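You operate a simulated robot arm through the tools that you are given. There is no shell and no other tool. Be economical: measure what you need, move in short steps, check, and stop when the job is done.

The job below is to be done with a simulated robot arm. You get a single attempt, and the scene is never put back.

## Task
Shake the dust off both wound elements in the sieve.
Fine: lid fully open to load them upright, shut before the shaker wheel turns; turn till no dust shows. Set down upright: wound element.

It is judged by the outcome, as a careful person would: the job done as asked, and still so three seconds after it is handed in. It fails if anything else is knocked over, pushed out of place, dropped, spilled or broken. A push-on lid holds only when it is set on centred and level and pressed home; a screw cap is set on level and turned clockwise until tight.

## Robot
A 6-joint arm with a two-finger parallel gripper, fixed in place. Base frame: the origin is at the foot of the arm, x ahead of it, y to its left, z up; the work surface is at about z = 0.86. Lengths are in m, angles in rad, forces in N, time in s.
With the tool pointing down near the work surface it reaches from about 0.36 to 0.76 m from the base axis. Its first joint turns from -1.152 to 1.152 rad. Payload 2.45 kg.
The TCP is the grasp point between the finger pads, 0.024 m short of the fingertips. In the tool frame z runs along the fingers and y along their closing line. Largest opening 0.068 m; finger width 0.017, thickness 0.01; the body of the gripper, 0.04 by 0.07 m, starts 0.041 m behind the TCP.
Orientation is that of the tool frame in the base frame, as a unit quaternion [x, y, z, w]. With the fingers straight down and closing along the base's y, the tool's x points along the base's -x, its y along +y and its z along -z.

## Interface
- The arm moves only by the tool apply_moves. Its argument "increments" is a list of rows, each a list of 7 numbers: the shift along the tool's x, y, z in units of 50 mm (1.0 is 50 mm), then the turn, a rotation vector about the tool's x, y, z in units of 8 degrees (1.0 is 8 degrees), then the gripper command, from -1 (fully open) to 1 (shut), values between in proportion. In form: [[dx, dy, dz, rx, ry, rz, gripper], ...]. A call has 1 to 12 rows; each row shifts and turns the commanded pose from where the row before left it, along the tool's axes as they then stand. A call with a number of a shift or a turn outside -1 to 1 is refused whole. A row lasts 0.2 s, in which the tool goes at most 0.05 m and 0.15 rad; a call with a longer step from one row to the next is refused whole, and so is a gripper value outside its range. A pose out of reach is approached as far as the arm can. The call stops where the force on the tool passes 60 N (or 10 N more than at its start, if that is more) or the arm is blocked; 0.2 s more then pass. Each finger travels about 0.108 m/s and halts on what it meets, pressing with about 33 N; the grip force reading is that of the motor and also rises with nothing between the fingers. The clock runs only during rows and for 0.2 s after the last one: add rows that do not move to give the fingers time. The reply holds the time, the measured pose of the TCP, the force on the tool along the base axes, the opening and the grip force, in the units named above and with some noise, with the torque about the TCP (base axes, N m) and any sound that the robot's microphone picked up, and new pictures: "pictures" is both (left out), scene, wrist or none.
- Cameras (640 x 400 px; columns grow to the right, rows downward): "scene" is fixed at [0.178, 0.4223, 1.4661]; the picture's right is [-0.66, -0.75, 0.00], its down [-0.41, 0.36, -0.84] and it looks along [0.63, -0.55, -0.54] (base axes); focal length 285 px, centre (320, 200). "wrist" rides on the gripper at [0.084, 0.011, -0.075] in the tool frame; the picture's right is [-0.13, 0.99, 0.00], its down [-0.60, -0.08, -0.79] and it looks along [-0.79, -0.10, 0.61] (tool axes); focal length 251 px, centre (320, 200). There is no depth. A picture from a camera that has moved, and an enlarged one, comes with that camera's place and axes in the base frame and with its lens.
- enlarge(camera, box): a new picture of the part [left, top, right, bottom] of that camera's present view, enlarged. It takes no simulated time.
- job_done(): hands the job in; it is judged then, once.

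Go step by step. Nothing tells you positions but the pictures and the camera data: compare them with the known pose of the tool, close in by small moves and look again before you grip or let go. The budget is 120 turns and 200 pictures, counting those below and the enlarged ones. Unless the task says otherwise, let go and move clear before handing in, and close with one line.

The tools are called after "Call:" as name(argument=value, ...) on one line, values as JSON. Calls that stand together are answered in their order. apply_moves: Moves the arm, as the interface text tells. Its arguments: {"type":"object","properties":{"increments":{"type":"array","items":{"type":"array","items":{"type":"number"}}},"pictures":{"type":"string","enum":["both","scene","wrist","none"]}},"required":["increments"]} The other tools are called the same way: enlarge (camera, box) takes an enlarged picture of a part of a camera's view; job_done () hands the job in.

At the start:

```text
t: 0.0
ee_pos: [0.4871, 0.0019, 1.3188]
orientation: [0.001, 1.0, 0.001, 0.0]
wrist_force: [0.5, 0.0, -0.4]
torque: [-0.01, 0.0, -0.01]
width: 0.068
grip_force: 0.1
```

scene: 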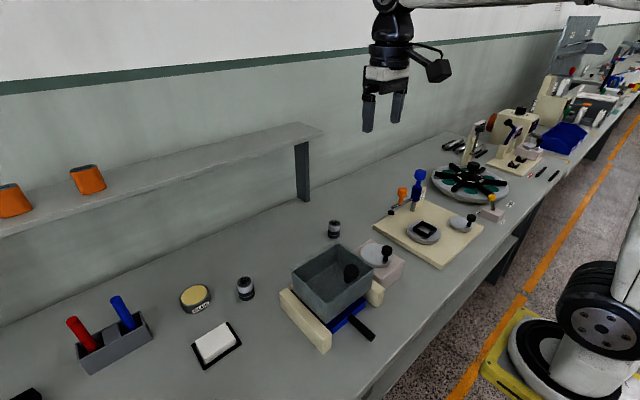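
wrist: 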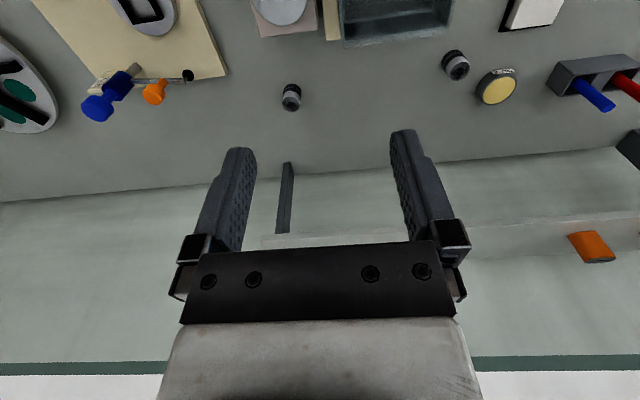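

I see two small dark wound elements on the bench, a grey box (likely the sieve) in a cradle, and a round lid with a knob on a block beside it. I'll look closer first.

Call:
enlarge(camera="scene", box=[220, 200, 420, 360])

Call:
enlarge(camera="scene", box=[360, 150, 540, 280])

Call:
enlarge(camera="wrist", box=[240, 0, 540, 130])

```text
2.50 times, centred on (320, 280) of scene
camera zoom: at [0.178, 0.4223, 1.4661], right [-0.66, -0.75, 0.0], down [-0.41, 0.36, -0.84], along [0.63, -0.55, -0.54], focal length 714 px, centre (320, 0)
```

zoom: 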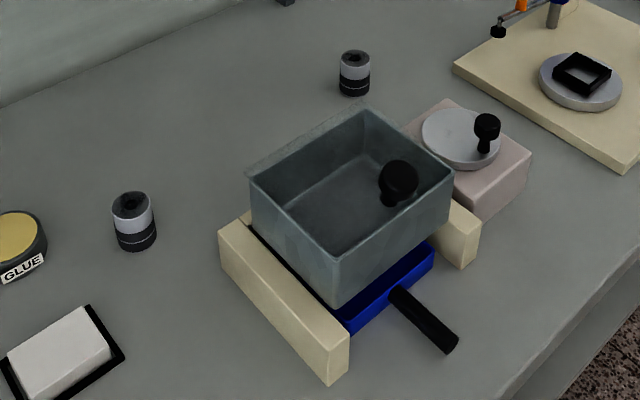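

```text
3.08 times, centred on (450, 215) of scene
camera zoom: at [0.178, 0.4223, 1.4661], right [-0.66, -0.75, 0.0], down [-0.41, 0.36, -0.84], along [0.63, -0.55, -0.54], focal length 878 px, centre (-80, 154)
```

zoom: 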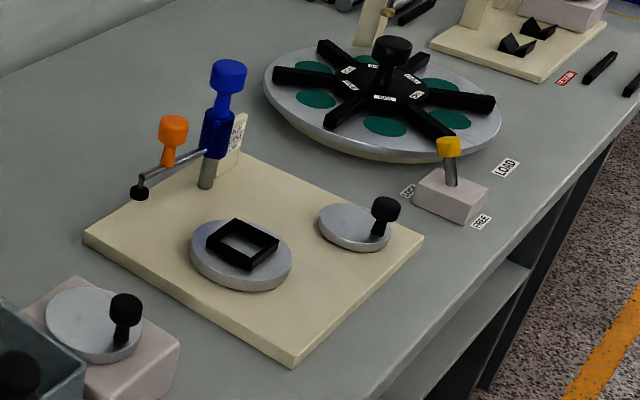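

```text
2.13 times, centred on (390, 65) of wrist
camera zoom: at [0.4047, 0.0119, 1.3923], right [0.13, 0.99, 0.0], down [0.6, -0.08, 0.79], along [0.79, -0.1, -0.61], focal length 536 px, centre (171, 488)
```

zoom: 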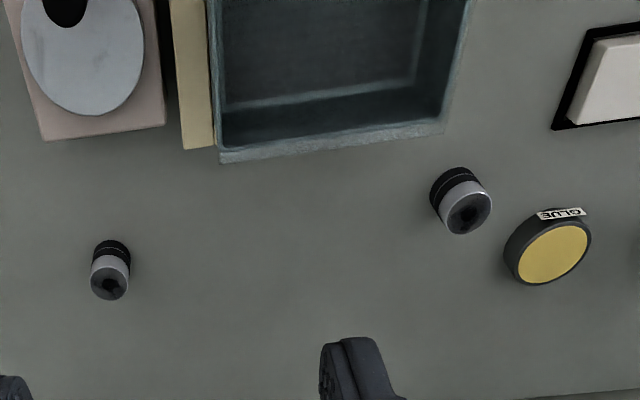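

The box appears to have a clear lid; the disc with a knob beside it is the shaker wheel. I'll get a steeper wrist view of them.

Call:
apply_moves(increments=[[0.3, 0.7, 0, 0, 1, 0, -1], [0.3, 0.7, 0, 0, 1, 0, -1], [0, 0.4, 0, 0, 1, 0, -1], [0, 0, 0, 0, 1, 0, -1], [0, 0, 0, 0, 0, 0, -1], [0, 0, 0, 0, 0, 0, -1]], pictures="both")

```text
t: 1.4
ee_pos: [0.4531, 0.0906, 1.3047]
orientation: [0.0, 0.962, 0.001, -0.274]
wrist_force: [1.0, 0.9, -1.1]
torque: [0.01, -0.01, -0.01]
width: 0.0683
grip_force: 0.1
out of reach, approached as far as the arm can: row 4
camera wrist: at [0.4218, 0.0996, 1.4115], right [0.11, 0.99, -0.07], down [0.93, -0.08, 0.35], along [0.35, -0.1, -0.93], focal length 251 px, centre (320, 200)
```

scene: 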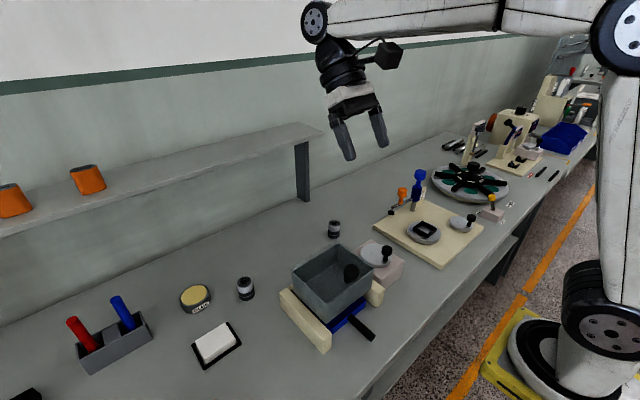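
wrist: 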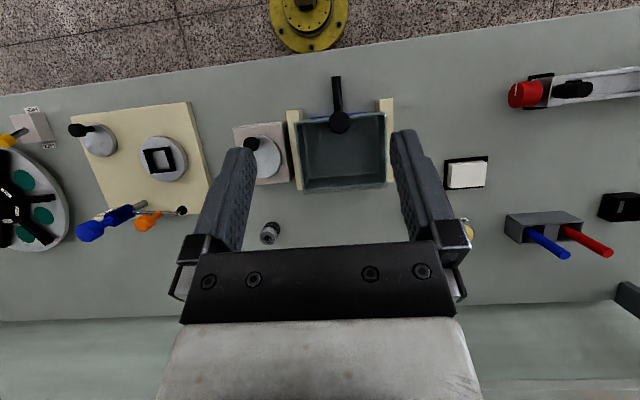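

Call:
enlarge(camera="wrist", box=[220, 60, 420, 200])

Call:
enlarge(camera="scene", box=[275, 230, 415, 360])

```text
2.86 times, centred on (320, 130) of wrist
camera zoom: at [0.4218, 0.0996, 1.4115], right [0.11, 0.99, -0.07], down [0.93, -0.08, 0.35], along [0.35, -0.1, -0.93], focal length 718 px, centre (320, 400)
```

zoom: 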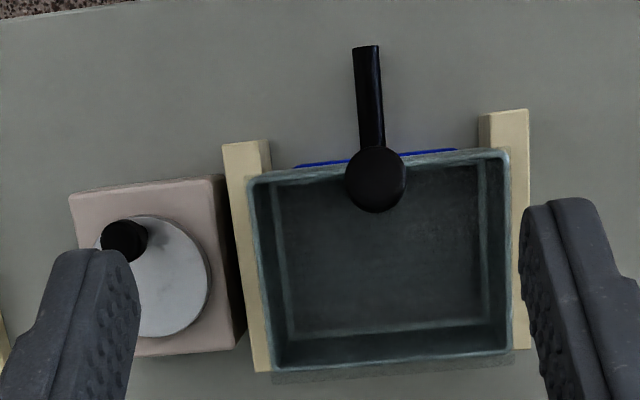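

```text
3.08 times, centred on (345, 295) of scene
camera zoom: at [0.178, 0.4223, 1.4661], right [-0.66, -0.75, 0.0], down [-0.41, 0.36, -0.84], along [0.63, -0.55, -0.54], focal length 878 px, centre (243, -92)
```

zoom: 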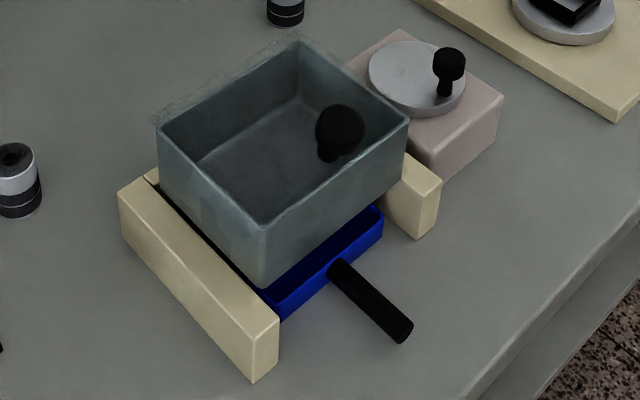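

The lid is clear, apparently hinged at the far side, with its knob near (0.449, 0.10, 1.015) and the rim at z≈0.99. I'll approach with the fingers tilted forward so I can swing it open.

Call:
apply_moves(increments=[[0, 0, 0, 0, -1, 0, -1], [0, 0, 0, 0, -1, 0, -1], [0, 0, 0, 0, -1, 0, -1], [0, 0, 0, 0, -1, 0, -1], [0, 0, 1, 0, 0, 0, -1], [0, 0, 1, 0, 0, 0, -1], [0, 0, 0, 0, -1, 0, -1], [0, 0, 0, 0, -1, 0, -1], [0, 0, 0, 0, -1, 0, -1], [0, 0, 0, 0, -1, 0, -1], [0, 0, 0, 0, -1, 0, -1], [0, 0, 0, 0, 0, 0, -1]], pictures="both")

```text
t: 4.0
ee_pos: [0.456, 0.0934, 1.2021]
orientation: [0.0, 0.939, 0.0, 0.343]
wrist_force: [0.0, -0.2, 0.6]
torque: [0.01, 0.04, -0.01]
width: 0.0682
grip_force: 0.1
out of reach, approached as far as the arm can: row 11
camera wrist: at [0.3438, 0.1029, 1.2052], right [0.1, 0.99, 0.08], down [-0.05, -0.08, 1.0], along [0.99, -0.1, 0.04], focal length 251 px, centre (320, 200)
```

scene: 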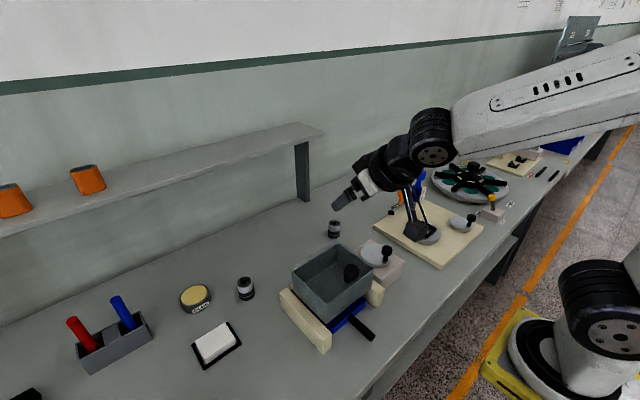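
wrist: 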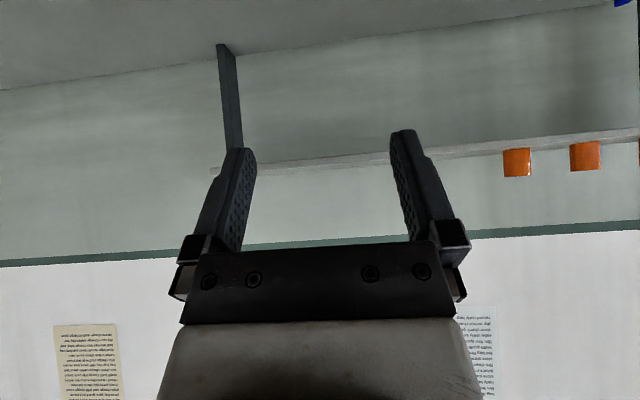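

The forward tilt is reachable. I'll drop to just above the lid knob and check alignment.

Call:
apply_moves(increments=[[0.6, 0.12, 0.56, 0, 0, 0, -1], [0.6, 0, 0.56, 0, 0, 0, -1], [0.54, 0, 0.55, 0, 0, 0, -1], [0, 0, 0, 0, 0, 0, -1]], pictures="scene")

Call:
enlarge(camera="scene", box=[275, 210, 435, 340])

```text
t: 5.0
ee_pos: [0.44, 0.0986, 1.0814]
orientation: [-0.002, 0.94, 0.001, 0.343]
wrist_force: [0.7, -0.2, 0.2]
torque: [-0.02, 0.04, 0.0]
width: 0.068
grip_force: 0.0
```

scene: 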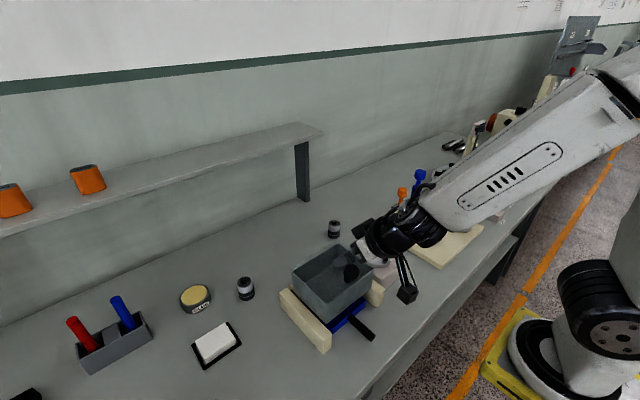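

```text
3.08 times, centred on (355, 275) of scene
camera zoom: at [0.178, 0.4223, 1.4661], right [-0.66, -0.75, 0.0], down [-0.41, 0.36, -0.84], along [0.63, -0.55, -0.54], focal length 878 px, centre (212, -31)
```

zoom: 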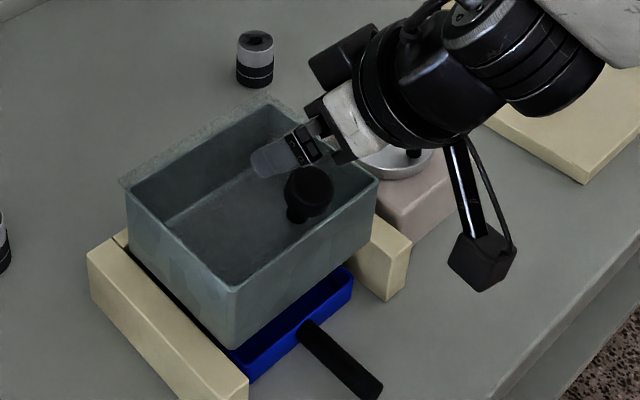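

Alignment looks right. I'll lower onto the knob and close the fingers.

Call:
apply_moves(increments=[[0.24, 0.01, 0.33, 0, 0, 0, -1], [0.24, 0, 0.33, 0, 0, 0, -1], [0.25, 0, 0.33, 0, 0, 0, -1], [0, 0, 0, 0, 0, 0, -1], [0, 0, 0, 0, 0, 0, 1], [0, 0, 0, 0, 0, 0, 1], [0, 0, 0, 0, 0, 0, 1]], pictures="none")

Call:
enlarge(camera="scene", box=[275, 210, 435, 340])

```text
t: 6.6
ee_pos: [0.4474, 0.0985, 1.0217]
orientation: [-0.001, 0.94, 0.0, 0.341]
wrist_force: [2.7, 0.2, -2.5]
torque: [0.24, 0.18, 0.11]
width: 0.0316
grip_force: 44.3
out of reach, approached as far as the arm can: row 2
```

```text
3.08 times, centred on (355, 275) of scene
camera zoom: at [0.1781, 0.4223, 1.4661], right [-0.66, -0.75, 0.0], down [-0.41, 0.36, -0.84], along [0.63, -0.55, -0.54], focal length 878 px, centre (212, -31)
```

zoom: 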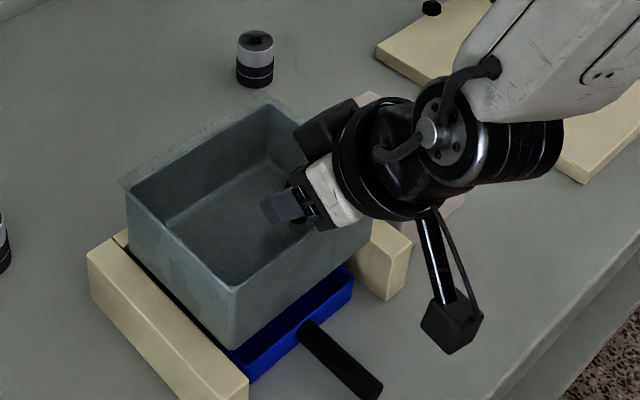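

Gripped the knob (width 0.0316). I'll swing it up a little around the assumed rear hinge and watch the forces.

Call:
apply_moves(increments=[[-0.286, 0, -0.183, 0, 1, 0, 1], [-0.286, 0, -0.183, 0, 1, 0, 1], [0, 0, 0, 0, 0, 0, 1]], pictures="scene")

Call:
enlarge(camera="scene", box=[275, 210, 435, 340])

```text
t: 7.4
ee_pos: [0.4568, 0.0926, 1.0398]
orientation: [0.007, 0.964, -0.021, 0.266]
wrist_force: [2.0, 0.6, 8.2]
torque: [0.55, -1.11, 0.21]
width: 0.0313
grip_force: 44.7
out of reach, approached as far as the arm can: row 1, 2
```

scene: 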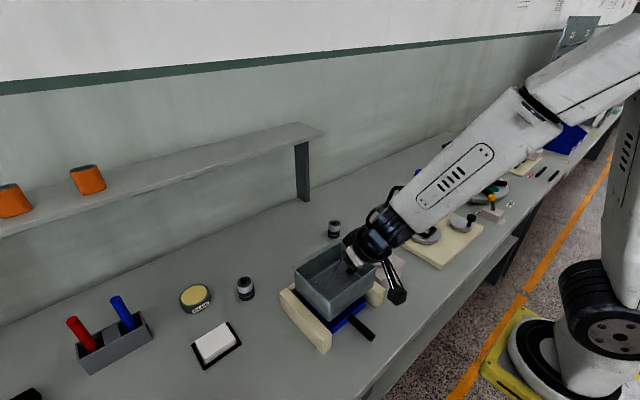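

```text
3.08 times, centred on (355, 275) of scene
camera zoom: at [0.1779, 0.4222, 1.4661], right [-0.66, -0.75, 0.0], down [-0.41, 0.36, -0.84], along [0.63, -0.55, -0.54], focal length 878 px, centre (212, -31)
```

zoom: 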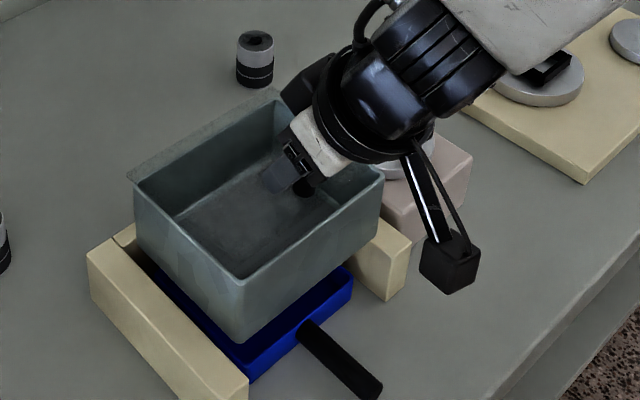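

The box seems to have shifted slightly with the knob; I'll look closely before continuing.

Call:
enlarge(camera="scene", box=[285, 230, 385, 330])

Call:
enlarge(camera="wrist", box=[100, 0, 540, 275])

```text
4.00 times, centred on (335, 280) of scene
camera zoom: at [0.1779, 0.4222, 1.4661], right [-0.66, -0.75, 0.0], down [-0.41, 0.36, -0.84], along [0.63, -0.55, -0.54], focal length 1142 px, centre (260, -120)
```

zoom: 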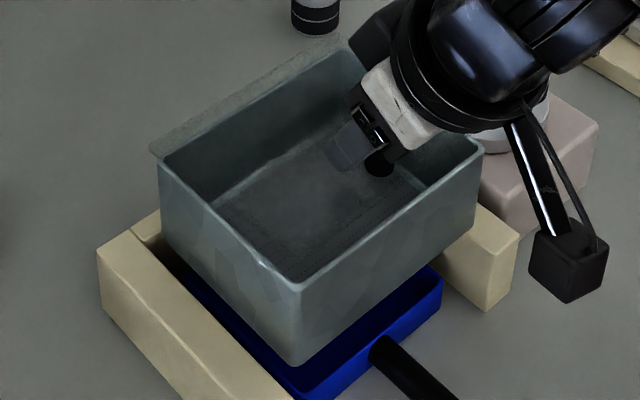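

```text
1.45 times, centred on (320, 138) of wrist
camera zoom: at [0.3479, 0.106, 1.0598], right [0.13, 0.99, 0.03], down [0.11, -0.05, 0.99], along [0.98, -0.13, -0.11], focal length 366 px, centre (320, 291)
```

zoom: 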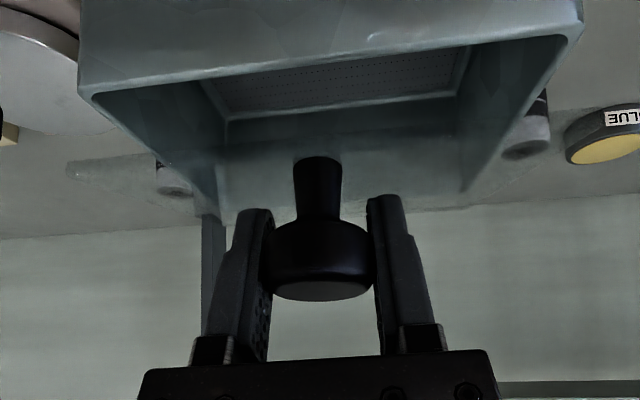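

The lid is hinged at the rear and its front is now raised about 3 cm, so the direction is right. I continue the arc.

Call:
apply_moves(increments=[[-0.286, 0, -0.183, 0, 1, 0, 1], [-0.286, 0, -0.183, 0, 1, 0, 1], [-0.286, 0, -0.183, 0, 1, 0, 1], [0, 0, 0, 0, 0, 0, 1]], pictures="scene")

Call:
enlarge(camera="scene", box=[275, 210, 435, 340])

```text
t: 8.0
ee_pos: [0.4777, 0.0914, 1.0637]
orientation: [-0.006, 0.976, -0.043, 0.214]
wrist_force: [2.5, 19.2, -4.0]
torque: [0.34, 0.06, -0.4]
width: 0.0315
grip_force: 44.5
out of reach, approached as far as the arm can: row 1
stopped in row 2: the force on the tool passed its limit at 68 N (the readings are from after the stop); the commanded pose is now the measured one
```

scene: 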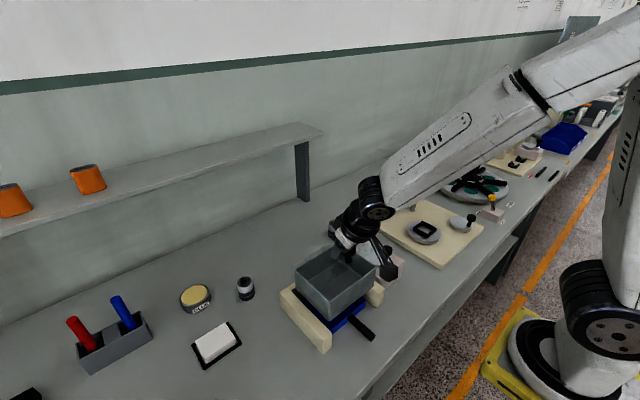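

```text
3.08 times, centred on (355, 275) of scene
camera zoom: at [0.1782, 0.4228, 1.4659], right [-0.66, -0.75, 0.0], down [-0.41, 0.36, -0.84], along [0.63, -0.55, -0.54], focal length 878 px, centre (212, -31)
```

zoom: 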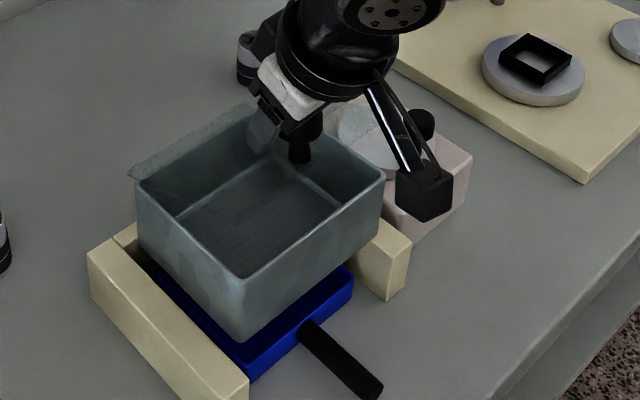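

The tool twisted a little and the box was pulled about 8 mm toward -y, causing the force stop. I'll untwist gradually, ease back in +y and continue the arc.

Call:
apply_moves(increments=[[0, 0.08, 0, -0.25, 0, 0.1, 1], [0, 0.08, 0, -0.25, 0, 0.1, 1], [0, 0, 0, 0, 0, 0, 1]], pictures="none")

```text
t: 8.8
ee_pos: [0.4781, 0.0971, 1.0626]
orientation: [0.002, 0.977, -0.01, 0.212]
wrist_force: [0.4, 0.7, 8.8]
torque: [0.03, -0.82, -0.02]
width: 0.0313
grip_force: 44.3
```

Call:
apply_moves(increments=[[-0.297, 0, -0.113, -0.05, 1, 0.03, 1], [-0.297, 0, -0.113, 0, 1, 0, 1], [0, 0, 0, 0, 0, 0, 1]], pictures="none")

Call:
enlarge(camera="scene", box=[275, 210, 435, 340])

```text
t: 9.6
ee_pos: [0.5015, 0.0976, 1.0822]
orientation: [0.003, 0.997, -0.004, 0.072]
wrist_force: [-16.6, -0.2, 20.1]
torque: [0.19, 0.28, -0.09]
width: 0.0313
grip_force: 44.8
```

```text
3.08 times, centred on (355, 275) of scene
camera zoom: at [0.1771, 0.4222, 1.4662], right [-0.66, -0.75, 0.0], down [-0.41, 0.36, -0.84], along [0.63, -0.55, -0.54], focal length 878 px, centre (212, -31)
```

zoom: 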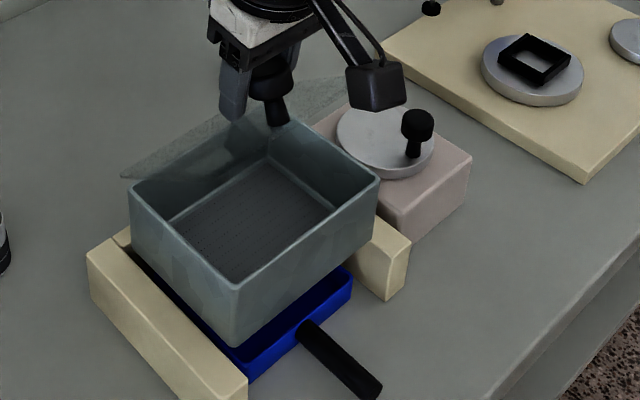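

The lid is about halfway open; the force shows I'm slightly inside the true arc, so I widen it while continuing.

Call:
apply_moves(increments=[[-0.27, 0, -0.2, 0, 1, 0, 1], [-0.302, 0, -0.146, 0, 1, 0, 1], [0, 0, 0, 0, 0, 0, 1]], pictures="none")

Call:
enlarge(camera="scene", box=[275, 210, 435, 340])

```text
t: 10.4
ee_pos: [0.5278, 0.0957, 1.1018]
orientation: [0.004, 0.998, -0.005, -0.067]
wrist_force: [8.3, -0.2, -27.2]
torque: [0.1, 0.11, -0.16]
width: 0.0314
grip_force: 44.2
```

```text
3.08 times, centred on (355, 275) of scene
camera zoom: at [0.1788, 0.4223, 1.466], right [-0.66, -0.75, 0.0], down [-0.41, 0.36, -0.84], along [0.63, -0.55, -0.54], focal length 878 px, centre (212, -31)
```

zoom: 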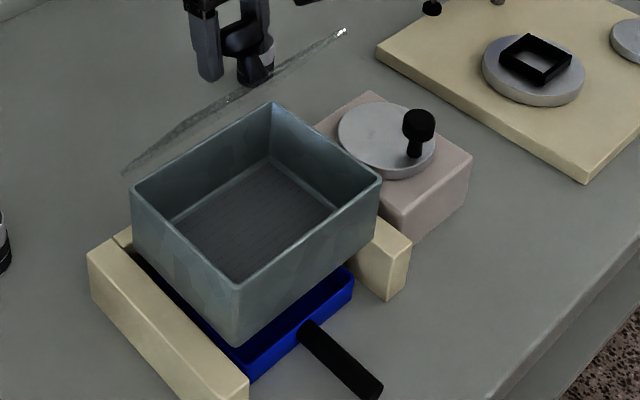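

Call:
apply_moves(increments=[[-0.318, 0, -0.08, 0, 1, 0, 1], [-0.3, 0, -0.122, 0, 1, 0, 1], [0, 0, 0, 0, 0, 0, 1]], pictures="none")

```text
t: 11.2
ee_pos: [0.5609, 0.0958, 1.1084]
orientation: [0.004, 0.979, -0.003, -0.202]
wrist_force: [-2.7, 0.1, 26.9]
torque: [-0.12, 0.11, 0.24]
width: 0.031
grip_force: 44.1
```

Call:
apply_moves(increments=[[-0.297, 0, -0.155, 0, 1, 0, 1], [-0.3, 0, -0.125, 0, 1, 0, 1], [0, 0, 0, 0, 0, 0, 1]], pictures="none")

Call:
enlarge(camera="scene", box=[275, 180, 435, 310])

```text
t: 12.0
ee_pos: [0.5949, 0.0945, 1.1053]
orientation: [0.006, 0.942, -0.002, -0.336]
wrist_force: [11.1, -0.7, 13.6]
torque: [-0.06, -0.79, 0.3]
width: 0.0311
grip_force: 44.0
```

```text
3.08 times, centred on (355, 245) of scene
camera zoom: at [0.1781, 0.4222, 1.4661], right [-0.66, -0.75, 0.0], down [-0.41, 0.36, -0.84], along [0.63, -0.55, -0.54], focal length 878 px, centre (212, 62)
```

zoom: 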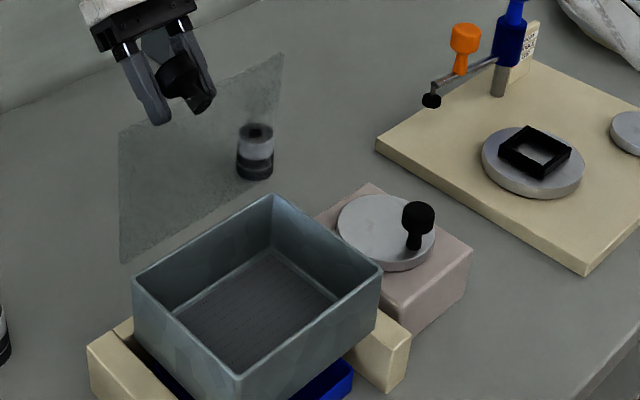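

Call:
apply_moves(increments=[[-0.3, 0, -0.15, 0, 1, 0, 1], [0, 0, 0, 0, 0, 0, 1]], pictures="none")

Call:
enlarge(camera="scene", box=[275, 180, 435, 310])

```text
t: 12.6
ee_pos: [0.5827, 0.0933, 1.0866]
orientation: [0.004, 0.915, -0.004, -0.404]
wrist_force: [-0.2, 0.3, -1.3]
torque: [0.0, -0.02, 0.01]
width: 0.0
grip_force: 23.7
out of reach, approached as far as the arm can: row 1
```

```text
3.08 times, centred on (355, 245) of scene
camera zoom: at [0.178, 0.4223, 1.4661], right [-0.66, -0.75, 0.0], down [-0.41, 0.36, -0.84], along [0.63, -0.55, -0.54], focal length 878 px, centre (212, 62)
```

zoom: 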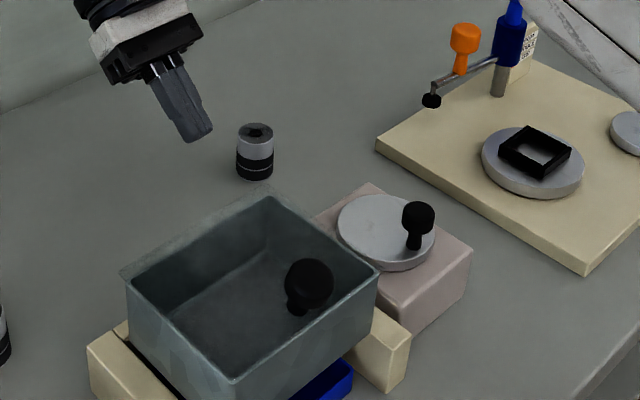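

The knob slipped from the fingers near vertical and the lid fell shut; nothing else changed. I'll retry with a more accurate arc, starting from a tilt the arm reaches easily.

Call:
apply_moves(increments=[[0.6, 0.04, -0.54, 0, 0, 0, -1], [0.6, 0.04, -0.54, 0, 0, 0, -1], [0, 0, 0, 0, -1, 0, -1], [0, 0, 0, 0, -1, 0, -1], [0, 0, 0, 0, -1, 0, -1], [0, 0, 0, 0, -1, 0, -1], [0, 0, 0, 0, -1, 0, -1], [0, 0, 0, 0, -1, 0, -1], [0, 0, 0, 0, -1, 0, -1], [0, 0, 0, 0, -1, 0, -1], [0, 0, 0, 0, -1, 0, -1], [0, 0, 0, 0, 0, 0, -1]], pictures="none")

```text
t: 15.2
ee_pos: [0.5472, 0.0957, 1.1418]
orientation: [0.002, 0.977, -0.006, 0.213]
wrist_force: [-0.6, 0.6, -0.5]
torque: [0.0, -0.01, 0.01]
width: 0.068
grip_force: 0.1
out of reach, approached as far as the arm can: row 1, 2
```

Call:
apply_moves(increments=[[0, 0, 0, 0, -0.5, 0, -1], [0.73, 0.015, 0.292, 0, 0, 0, -1], [0.73, 0.015, 0.292, 0, 0, 0, -1], [0.73, 0.015, 0.292, 0, 0, 0, -1], [0.73, 0.015, 0.292, 0, 0, 0, -1], [0, 0, 0, 0, 0, 0, -1], [0, 0, 0, 0, 0, 0, -1]], pictures="none")

Call:
enlarge(camera="scene", box=[275, 210, 435, 340])

Call:
enlarge(camera="wrist", box=[100, 0, 540, 275])

```text
t: 16.8
ee_pos: [0.4472, 0.0972, 1.0227]
orientation: [0.002, 0.969, -0.006, 0.246]
wrist_force: [0.2, 0.3, 1.0]
torque: [0.02, 0.0, 0.04]
width: 0.0678
grip_force: 0.2
```

```text
3.08 times, centred on (355, 275) of scene
camera zoom: at [0.178, 0.4223, 1.4661], right [-0.66, -0.75, 0.0], down [-0.41, 0.36, -0.84], along [0.63, -0.55, -0.54], focal length 878 px, centre (212, -31)
```

zoom: 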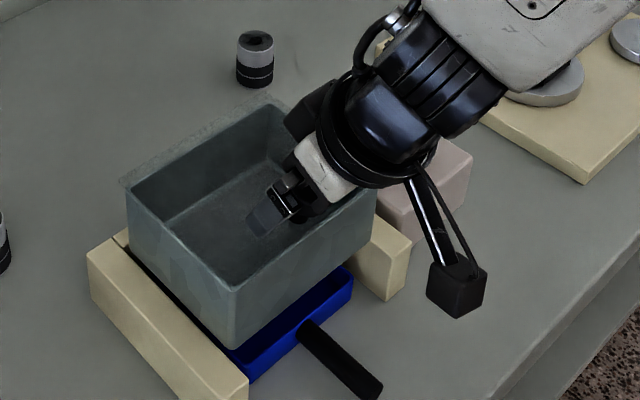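

```text
1.45 times, centred on (320, 138) of wrist
camera zoom: at [0.3402, 0.1079, 1.0477], right [0.12, 0.99, 0.05], down [0.15, -0.07, 0.99], along [0.98, -0.11, -0.16], focal length 366 px, centre (320, 291)
```

zoom: 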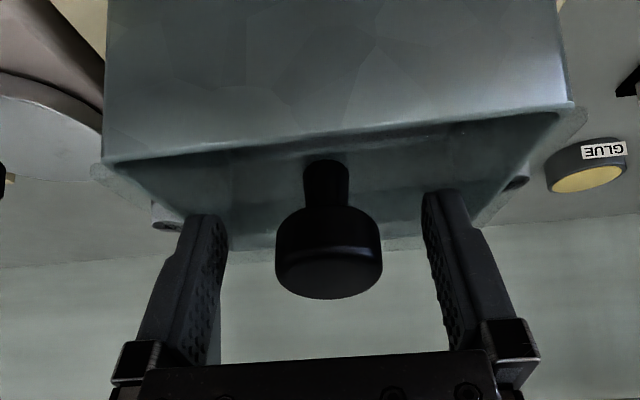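

The knob sits centred between the fingers. Close and lift along a rigid arc around the hinge.

Call:
apply_moves(increments=[[0, 0, 0, 0, 0, 0, 1], [0, 0, 0, 0, 0, 0, 1], [0, 0, 0, 0, 0, 0, 1], [-0.1265, 0, -0.113, 0, 0.5, 0, 1], [-0.1265, 0, -0.113, 0, 0.5, 0, 1], [-0.1265, 0, -0.113, 0, 0.5, 0, 1], [-0.1265, 0, -0.113, 0, 0.5, 0, 1], [-0.1265, 0, -0.113, 0, 0.5, 0, 1], [-0.1265, 0, -0.113, 0, 0.5, 0, 1], [0, 0, 0, 0, 0, 0, 1]], pictures="none")

```text
t: 19.0
ee_pos: [0.4679, 0.0933, 1.0573]
orientation: [0.009, 0.997, -0.017, 0.079]
wrist_force: [-17.4, 0.2, 7.2]
torque: [0.51, 0.41, -0.03]
width: 0.0315
grip_force: 44.7
out of reach, approached as far as the arm can: row 4, 5
```

Call:
apply_moves(increments=[[-0.1265, 0.03, -0.113, 0, 0.5, 0, 1], [-0.1265, 0.03, -0.113, 0, 0.5, 0, 1], [-0.1265, 0.03, -0.113, 0, 0.5, 0, 1], [-0.1265, 0, -0.113, 0, 0.5, 0, 1], [0, 0, 0, 0, 0, 0, 1]], pictures="none")

Call:
enlarge(camera="scene", box=[275, 180, 435, 310])

```text
t: 20.2
ee_pos: [0.4899, 0.0989, 1.0822]
orientation: [0.011, 0.998, -0.014, -0.058]
wrist_force: [-15.4, -0.1, 18.5]
torque: [0.31, -0.03, -0.07]
width: 0.0315
grip_force: 44.8
```

```text
3.08 times, centred on (355, 245) of scene
camera zoom: at [0.1772, 0.4222, 1.4662], right [-0.66, -0.75, 0.0], down [-0.41, 0.36, -0.84], along [0.63, -0.55, -0.54], focal length 878 px, centre (212, 62)
```

zoom: 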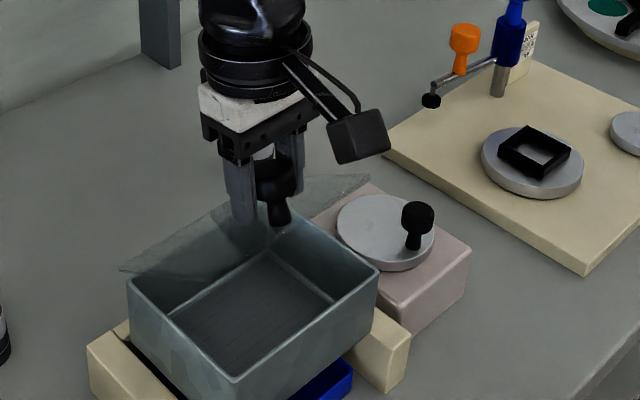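

Call:
apply_moves(increments=[[-0.1, 0, -0.14, 0, 0.5, 0, 1], [-0.1265, 0, -0.113, 0, 0.5, 0, 1], [-0.1265, 0, -0.113, 0, 0.5, 0, 1], [-0.1265, 0, -0.113, 0, 0.5, 0, 1], [0, 0, 0, 0, 0, 0, 1]], pictures="none")

```text
t: 21.4
ee_pos: [0.5213, 0.0969, 1.1002]
orientation: [0.012, 0.98, -0.013, -0.197]
wrist_force: [-6.5, 0.3, 13.6]
torque: [0.16, 0.02, -0.06]
width: 0.0311
grip_force: 44.0
```

Call:
apply_moves(increments=[[-0.115, 0, -0.12, 0, 0.5, 0, 1], [-0.12, 0, -0.113, 0, 0.5, 0, 1], [-0.1265, 0, -0.113, 0, 0.5, 0, 1], [-0.1265, 0, -0.113, 0, 0.5, 0, 1], [0, 0, 0, 0, 0, 0, 1]], pictures="none")

Call:
enlarge(camera="scene", box=[275, 180, 435, 310])

Call:
enlarge(camera="wrist", box=[100, 0, 540, 275])

```text
t: 22.6
ee_pos: [0.5531, 0.0995, 1.1088]
orientation: [0.014, 0.943, -0.011, -0.332]
wrist_force: [-0.2, -1.1, 18.1]
torque: [-0.01, -0.21, -0.11]
width: 0.031
grip_force: 44.3
```

```text
3.08 times, centred on (355, 245) of scene
camera zoom: at [0.1776, 0.4222, 1.4662], right [-0.66, -0.75, 0.0], down [-0.41, 0.36, -0.84], along [0.63, -0.55, -0.54], focal length 878 px, centre (212, 62)
```

zoom: 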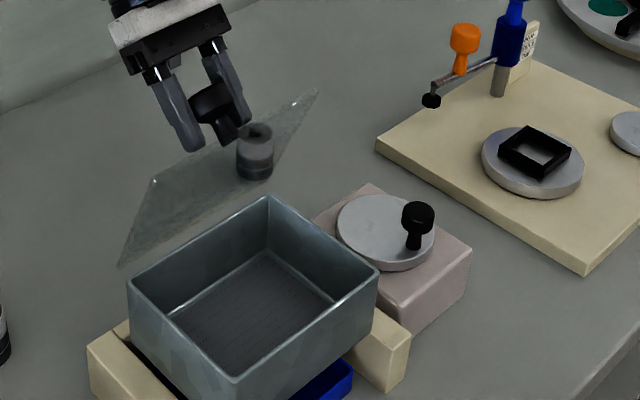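

```text
1.45 times, centred on (320, 138) of wrist
camera zoom: at [0.5359, 0.1123, 1.2184], right [0.12, 0.99, -0.11], down [0.97, -0.09, 0.24], along [0.23, -0.14, -0.96], focal length 366 px, centre (320, 291)
```

zoom: 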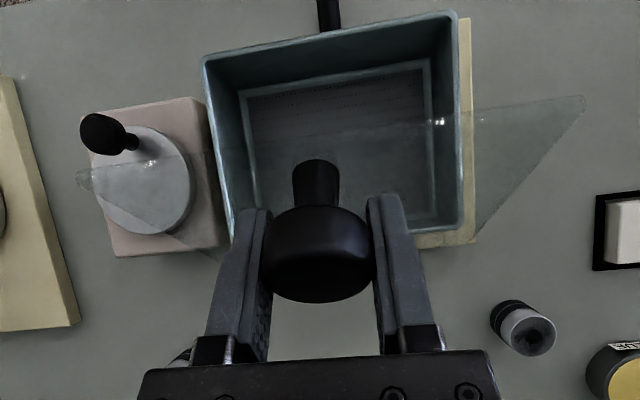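

The grip is firm with the lid at about 67°. I continue to ~75°, then let the knob pivot in the pads past vertical.

Call:
apply_moves(increments=[[-0.12, 0, -0.125, 0, 0.5, 0, 1], [-0.12, 0, -0.125, 0, 0.5, 0, 1], [0, 0, 0, 0, 0, 0, 1]], pictures="none")

```text
t: 23.4
ee_pos: [0.5694, 0.0972, 1.1098]
orientation: [0.015, 0.918, -0.011, -0.396]
wrist_force: [-1.3, 0.4, 15.5]
torque: [-0.01, 0.16, 0.16]
width: 0.0312
grip_force: 43.7
```

Call:
apply_moves(increments=[[-0.09, 0, -0.095, 0, 0.2, 0, 1], [-0.09, 0, -0.095, 0, 0.2, 0, 1], [-0.09, 0, -0.095, 0, 0, 0, 1], [-0.09, 0, -0.095, 0, 0, 0, 1], [0, 0, 0, 0, 0, 0, 1]], pictures="none")

Call:
enlarge(camera="scene", box=[275, 180, 435, 310])

Call:
enlarge(camera="wrist", box=[100, 0, 540, 275])

```text
t: 24.6
ee_pos: [0.5667, 0.0929, 1.0911]
orientation: [0.015, 0.907, -0.01, -0.421]
wrist_force: [0.0, 1.0, 0.8]
torque: [0.0, -0.03, -0.02]
width: 0.0002
grip_force: 23.2
out of reach, approached as far as the arm can: row 1, 2, 3, 4
```

```text
3.08 times, centred on (355, 245) of scene
camera zoom: at [0.178, 0.4223, 1.4661], right [-0.66, -0.75, 0.0], down [-0.41, 0.36, -0.84], along [0.63, -0.55, -0.54], focal length 878 px, centre (212, 62)
```

zoom: 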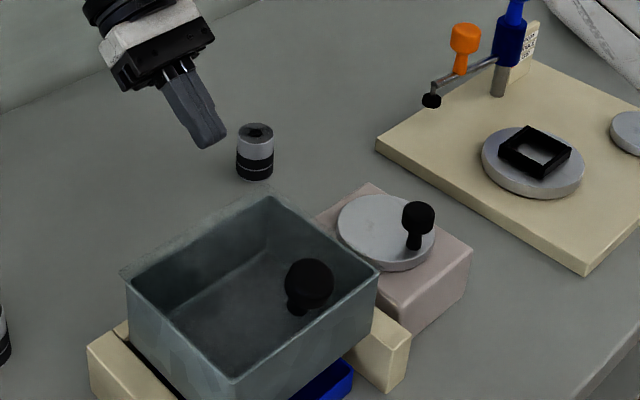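

```text
1.45 times, centred on (320, 138) of wrist
camera zoom: at [0.5726, 0.1072, 1.202], right [0.1, 0.99, -0.13], down [0.99, -0.1, 0.05], along [0.04, -0.13, -0.99], focal length 366 px, centre (320, 291)
```

zoom: 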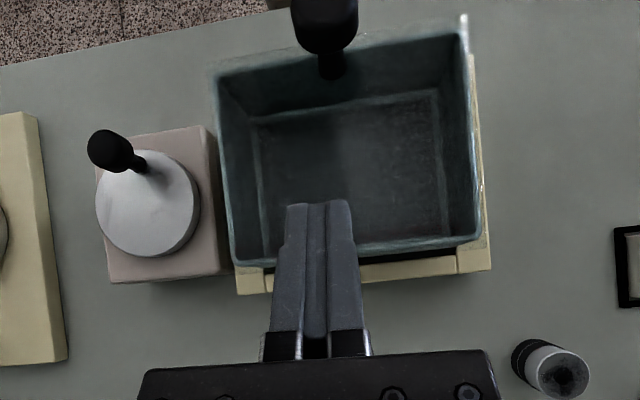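

The knob slipped again because the arm runs out of reach beyond ~46° backward tilt. This time I'll let the knob pivot in the pads early, keeping the tool tilted forward, and use the tool's rotation for the later part.

Call:
apply_moves(increments=[[0.69, 0.06, -0.58, 0, 0, 0, -1], [0, 0, 0, 0, -1, 0, -1], [0, 0, 0, 0, -1, 0, -1], [0, 0, 0, 0, -1, 0, -1], [0, 0, 0, 0, -1, 0, -1], [0, 0, 0, 0, -1, 0, -1], [0, 0, 0, 0, -1, 0, -1], [0, 0, 0, 0, -1, 0, -1], [0, 0, 0, 0, -1, 0, -1], [0, 0, 0, 0, -1, 0, -1], [0, 0, 0, 0, -1, 0, -1], [0, 0, 0, 0, 0, 0, -1]], pictures="none")

```text
t: 27.2
ee_pos: [0.5484, 0.0976, 1.1228]
orientation: [0.005, 0.965, -0.016, 0.26]
wrist_force: [-0.5, -0.4, -0.2]
torque: [0.02, -0.01, 0.0]
width: 0.0677
grip_force: 0.0
out of reach, approached as far as the arm can: row 1
```

Call:
apply_moves(increments=[[0.688, 0.01, 0.179, -0.24, 0, 0, -1], [0.688, 0.01, 0.179, 0, 0, 0, -1], [0.688, 0.0, 0.179, 0, 0, 0, -1], [0.688, 0.0, 0.179, 0, 0, 0, -1], [0, 0, 0, 0, 0, 0, -1], [0, 0, 0, 0, 0, 0, -1]], pictures="none")

Call:
enlarge(camera="wrist", box=[100, 0, 540, 275])

```text
t: 28.6
ee_pos: [0.4486, 0.0986, 1.0225]
orientation: [0.0, 0.966, 0.0, 0.26]
wrist_force: [-0.2, 0.8, 0.2]
torque: [0.0, -0.01, 0.0]
width: 0.068
grip_force: 0.1
```

```text
1.45 times, centred on (320, 138) of wrist
camera zoom: at [0.3385, 0.1091, 1.0431], right [0.11, 0.99, 0.06], down [0.13, -0.08, 0.99], along [0.99, -0.1, -0.13], focal length 366 px, centre (320, 291)
```

zoom: 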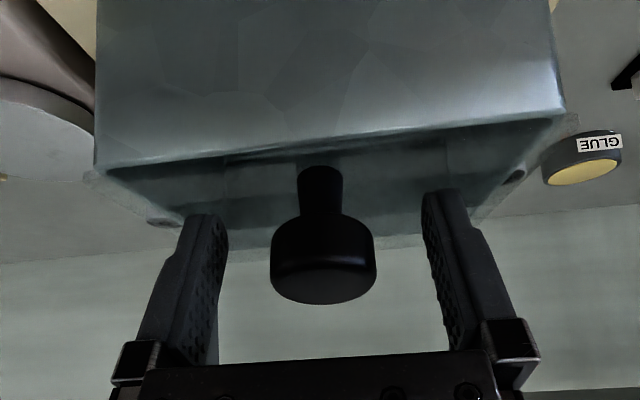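

Call:
apply_moves(increments=[[0, 0, 0, 0, 0, 0, 1], [0, 0, 0, 0, 0, 0, 1], [0, 0, 0, 0, 0, 0, 1], [-0.147, 0, -0.146, 0, 0, 0, 1], [-0.159, 0, -0.132, 0, 0, 0, 1], [-0.17, 0, -0.119, 0, 0, 0, 1], [0, 0, 0, 0, 0, 0, 1]], pictures="none")

```text
t: 30.2
ee_pos: [0.4582, 0.0977, 1.0497]
orientation: [0.0, 0.966, -0.001, 0.258]
wrist_force: [-13.2, 0.8, -4.3]
torque: [0.23, 1.24, 0.04]
width: 0.0313
grip_force: 44.5
```

Pivoting in the pads works with modest force. Continue.

Call:
apply_moves(increments=[[-0.18, 0, -0.104, 0, 0, 0, 1], [-0.189, 0, -0.087, 0, 0, 0, 1], [-0.193, 0, -0.071, 0, 0, 0, 1], [-0.201, 0, -0.052, 0, 0, 0, 1], [0, 0, 0, 0, 0, 0, 1]], pictures="none")

Call:
enlarge(camera="scene", box=[275, 180, 435, 310])

Call:
enlarge(camera="wrist", box=[100, 0, 540, 275])

```text
t: 31.4
ee_pos: [0.483, 0.0976, 1.0842]
orientation: [0.0, 0.966, -0.002, 0.259]
wrist_force: [-10.6, 0.4, -2.8]
torque: [0.14, 1.24, 0.01]
width: 0.0309
grip_force: 43.7
```

```text
3.08 times, centred on (355, 245) of scene
camera zoom: at [0.1778, 0.4223, 1.4661], right [-0.66, -0.75, 0.0], down [-0.41, 0.36, -0.84], along [0.63, -0.55, -0.54], focal length 878 px, centre (212, 62)
```

zoom: 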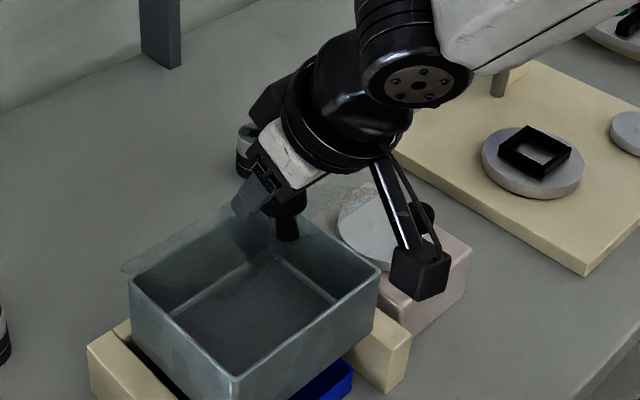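

```text
1.45 times, centred on (320, 138) of wrist
camera zoom: at [0.3746, 0.1078, 1.1059], right [0.11, 0.99, 0.06], down [0.13, -0.08, 0.99], along [0.99, -0.1, -0.13], focal length 366 px, centre (320, 291)
```

zoom: 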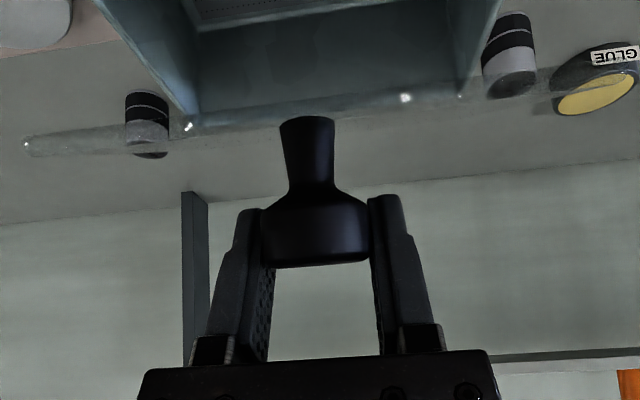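

The lid is at about 35° and the grip is good. I keep pivoting to about 55°.

Call:
apply_moves(increments=[[-0.206, 0, -0.036, 0, 0, 0, 1], [-0.206, 0, -0.017, 0, 0, 0, 1], [-0.206, 0, 0, 0, 0, 0, 1], [-0.208, 0, 0.02, 0, 0, 0, 1], [0, 0, 0, 0, 0, 0, 1]], pictures="none")

Call:
enlarge(camera="wrist", box=[100, 0, 540, 275])

```text
t: 32.6
ee_pos: [0.5155, 0.098, 1.1064]
orientation: [0.002, 0.966, -0.001, 0.259]
wrist_force: [-9.5, 1.1, -2.6]
torque: [0.03, 1.27, -0.02]
width: 0.0308
grip_force: 44.0
```

```text
1.45 times, centred on (320, 138) of wrist
camera zoom: at [0.4074, 0.1088, 1.1285], right [0.11, 0.99, 0.06], down [0.13, -0.08, 0.99], along [0.99, -0.11, -0.13], focal length 366 px, centre (320, 291)
```

zoom: 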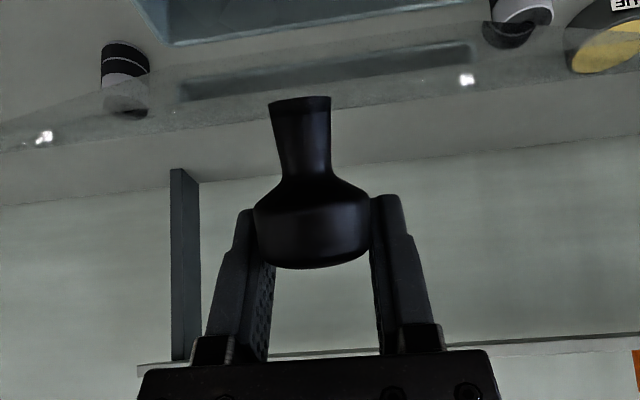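

Call:
apply_moves(increments=[[-0.173, 0, 0.029, 0, 0.5, 0, 1], [-0.173, 0, 0.029, 0, 0.5, 0, 1], [-0.173, 0, 0.029, 0, 0.5, 0, 1], [-0.173, 0, 0.029, 0, 0.5, 0, 1], [0, 0, 0, 0, 0, 0, 1]], pictures="none")

```text
t: 33.8
ee_pos: [0.5512, 0.0967, 1.1165]
orientation: [0.0, 0.992, 0.0, 0.125]
wrist_force: [-3.7, -0.2, 13.8]
torque: [0.03, 0.17, 0.08]
width: 0.0309
grip_force: 44.6
```

Call:
apply_moves(increments=[[-0.173, 0, 0.02, 0, 0.5, 0, 1], [-0.173, 0, 0.029, 0, 0.5, 0, 1], [-0.173, 0, 0.029, 0, 0.5, 0, 1], [-0.173, 0, 0.029, 0, 0.5, 0, 1], [-0.173, 0, 0.029, 0, 0.5, 0, 1], [0, 0, 0, 0, 0, 0, 1]], pictures="none")

Call:
enlarge(camera="scene", box=[275, 180, 435, 310])

```text
t: 35.2
ee_pos: [0.5963, 0.0984, 1.1138]
orientation: [0.002, 0.999, 0.0, -0.05]
wrist_force: [10.3, 0.5, 20.2]
torque: [-0.01, -0.61, 0.02]
width: 0.0312
grip_force: 44.5
```

```text
3.08 times, centred on (355, 245) of scene
camera zoom: at [0.1779, 0.4222, 1.4661], right [-0.66, -0.75, 0.0], down [-0.41, 0.36, -0.84], along [0.63, -0.55, -0.54], focal length 878 px, centre (212, 62)
```

zoom: 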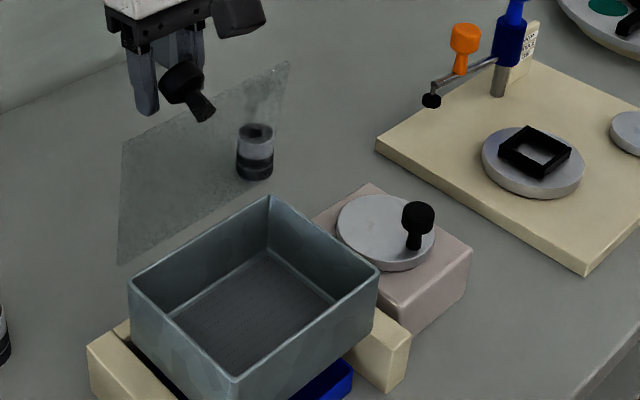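

The lid is near vertical and the force balance shows no stop yet; I was pulling outward a bit. I correct inward and continue.

Call:
apply_moves(increments=[[-0.02, 0, 0.07, 0, 0, 0, 1], [-0.1, 0, 0.03, 0, 0.2, 0, 1], [-0.1, 0, 0.04, 0, 0.2, 0, 1], [0, 0, 0, 0, 0, 0, 1]], pictures="none")

Call:
enlarge(camera="scene", box=[275, 180, 435, 310])

Call:
enlarge(camera="wrist", box=[100, 0, 540, 275])

```text
t: 36.2
ee_pos: [0.6041, 0.0971, 1.1057]
orientation: [0.001, 0.997, -0.001, -0.079]
wrist_force: [2.5, -0.7, 26.9]
torque: [-0.04, 0.75, 0.01]
width: 0.031
grip_force: 44.7
```

```text
3.08 times, centred on (355, 245) of scene
camera zoom: at [0.1776, 0.4222, 1.4662], right [-0.66, -0.75, 0.0], down [-0.41, 0.36, -0.84], along [0.63, -0.55, -0.54], focal length 878 px, centre (212, 62)
```

zoom: 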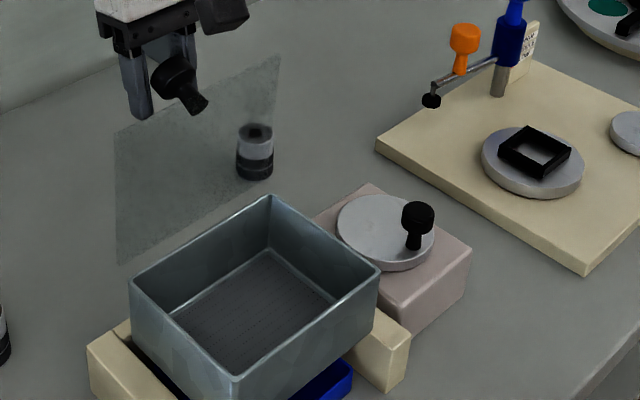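

```text
1.45 times, centred on (320, 138) of wrist
camera zoom: at [0.5349, 0.1078, 1.1918], right [0.13, 0.99, -0.02], down [0.72, -0.08, 0.69], along [0.68, -0.1, -0.72], focal length 366 px, centre (320, 291)
```

zoom: 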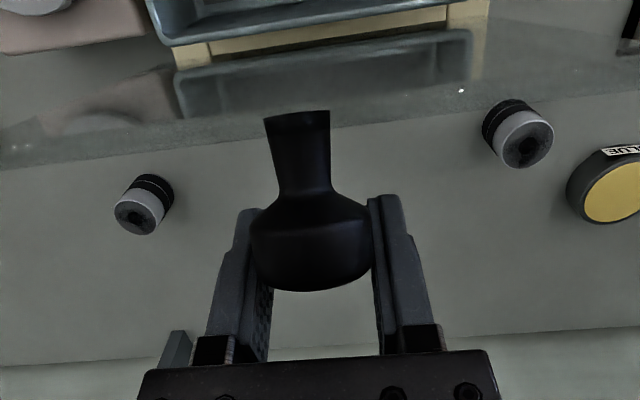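

Call:
apply_moves(increments=[[-0.03, 0, 0.07, 0, 0, 0, 1], [-0.12, 0, 0.04, 0, 0.5, 0, 1], [-0.13, 0, 0.04, 0, 0.5, 0, 1], [-0.13, 0, 0.05, 0, 0.5, 0, 1], [0, 0, 0, 0, 0, 0, 1]], pictures="none")

Call:
enlarge(camera="scene", box=[275, 180, 435, 310])

```text
t: 37.4
ee_pos: [0.6235, 0.0977, 1.094]
orientation: [0.001, 0.984, 0.001, -0.178]
wrist_force: [19.7, 0.6, 26.4]
torque: [-0.03, -0.53, 0.02]
width: 0.0312
grip_force: 44.4
```

```text
3.08 times, centred on (355, 245) of scene
camera zoom: at [0.1781, 0.4222, 1.4661], right [-0.66, -0.75, 0.0], down [-0.41, 0.36, -0.84], along [0.63, -0.55, -0.54], focal length 878 px, centre (212, 62)
```

zoom: 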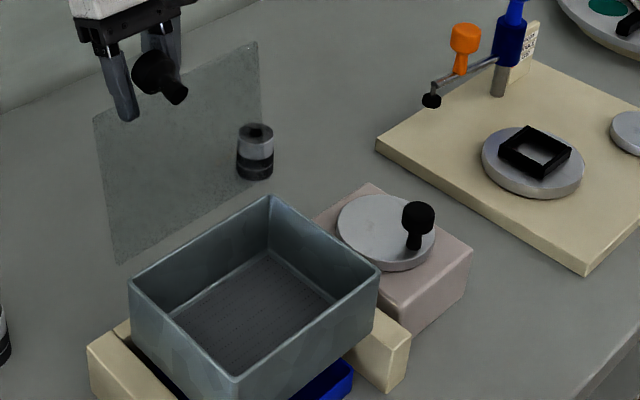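

The lid is now about 96°, past vertical. A bit more to reach its stop.

Call:
apply_moves(increments=[[-0.03, 0, 0.08, 0, 0, 0, 1], [-0.13, 0, 0.02, 0, 0.5, 0, 1], [-0.13, 0, 0.02, 0, 0.5, 0, 1], [0, 0, 0, 0, 0, 0, 1]], pictures="none")

Call:
enlarge(camera="scene", box=[275, 180, 435, 310])

```text
t: 38.4
ee_pos: [0.6352, 0.097, 1.0795]
orientation: [0.001, 0.968, 0.0, -0.251]
wrist_force: [17.0, -1.1, 19.5]
torque: [0.01, -0.14, 0.06]
width: 0.0311
grip_force: 44.7
```

```text
3.08 times, centred on (355, 245) of scene
camera zoom: at [0.1781, 0.4222, 1.4661], right [-0.66, -0.75, 0.0], down [-0.41, 0.36, -0.84], along [0.63, -0.55, -0.54], focal length 878 px, centre (212, 62)
```

zoom: 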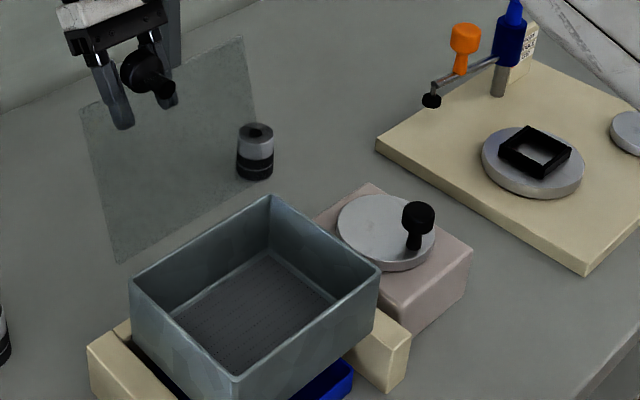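

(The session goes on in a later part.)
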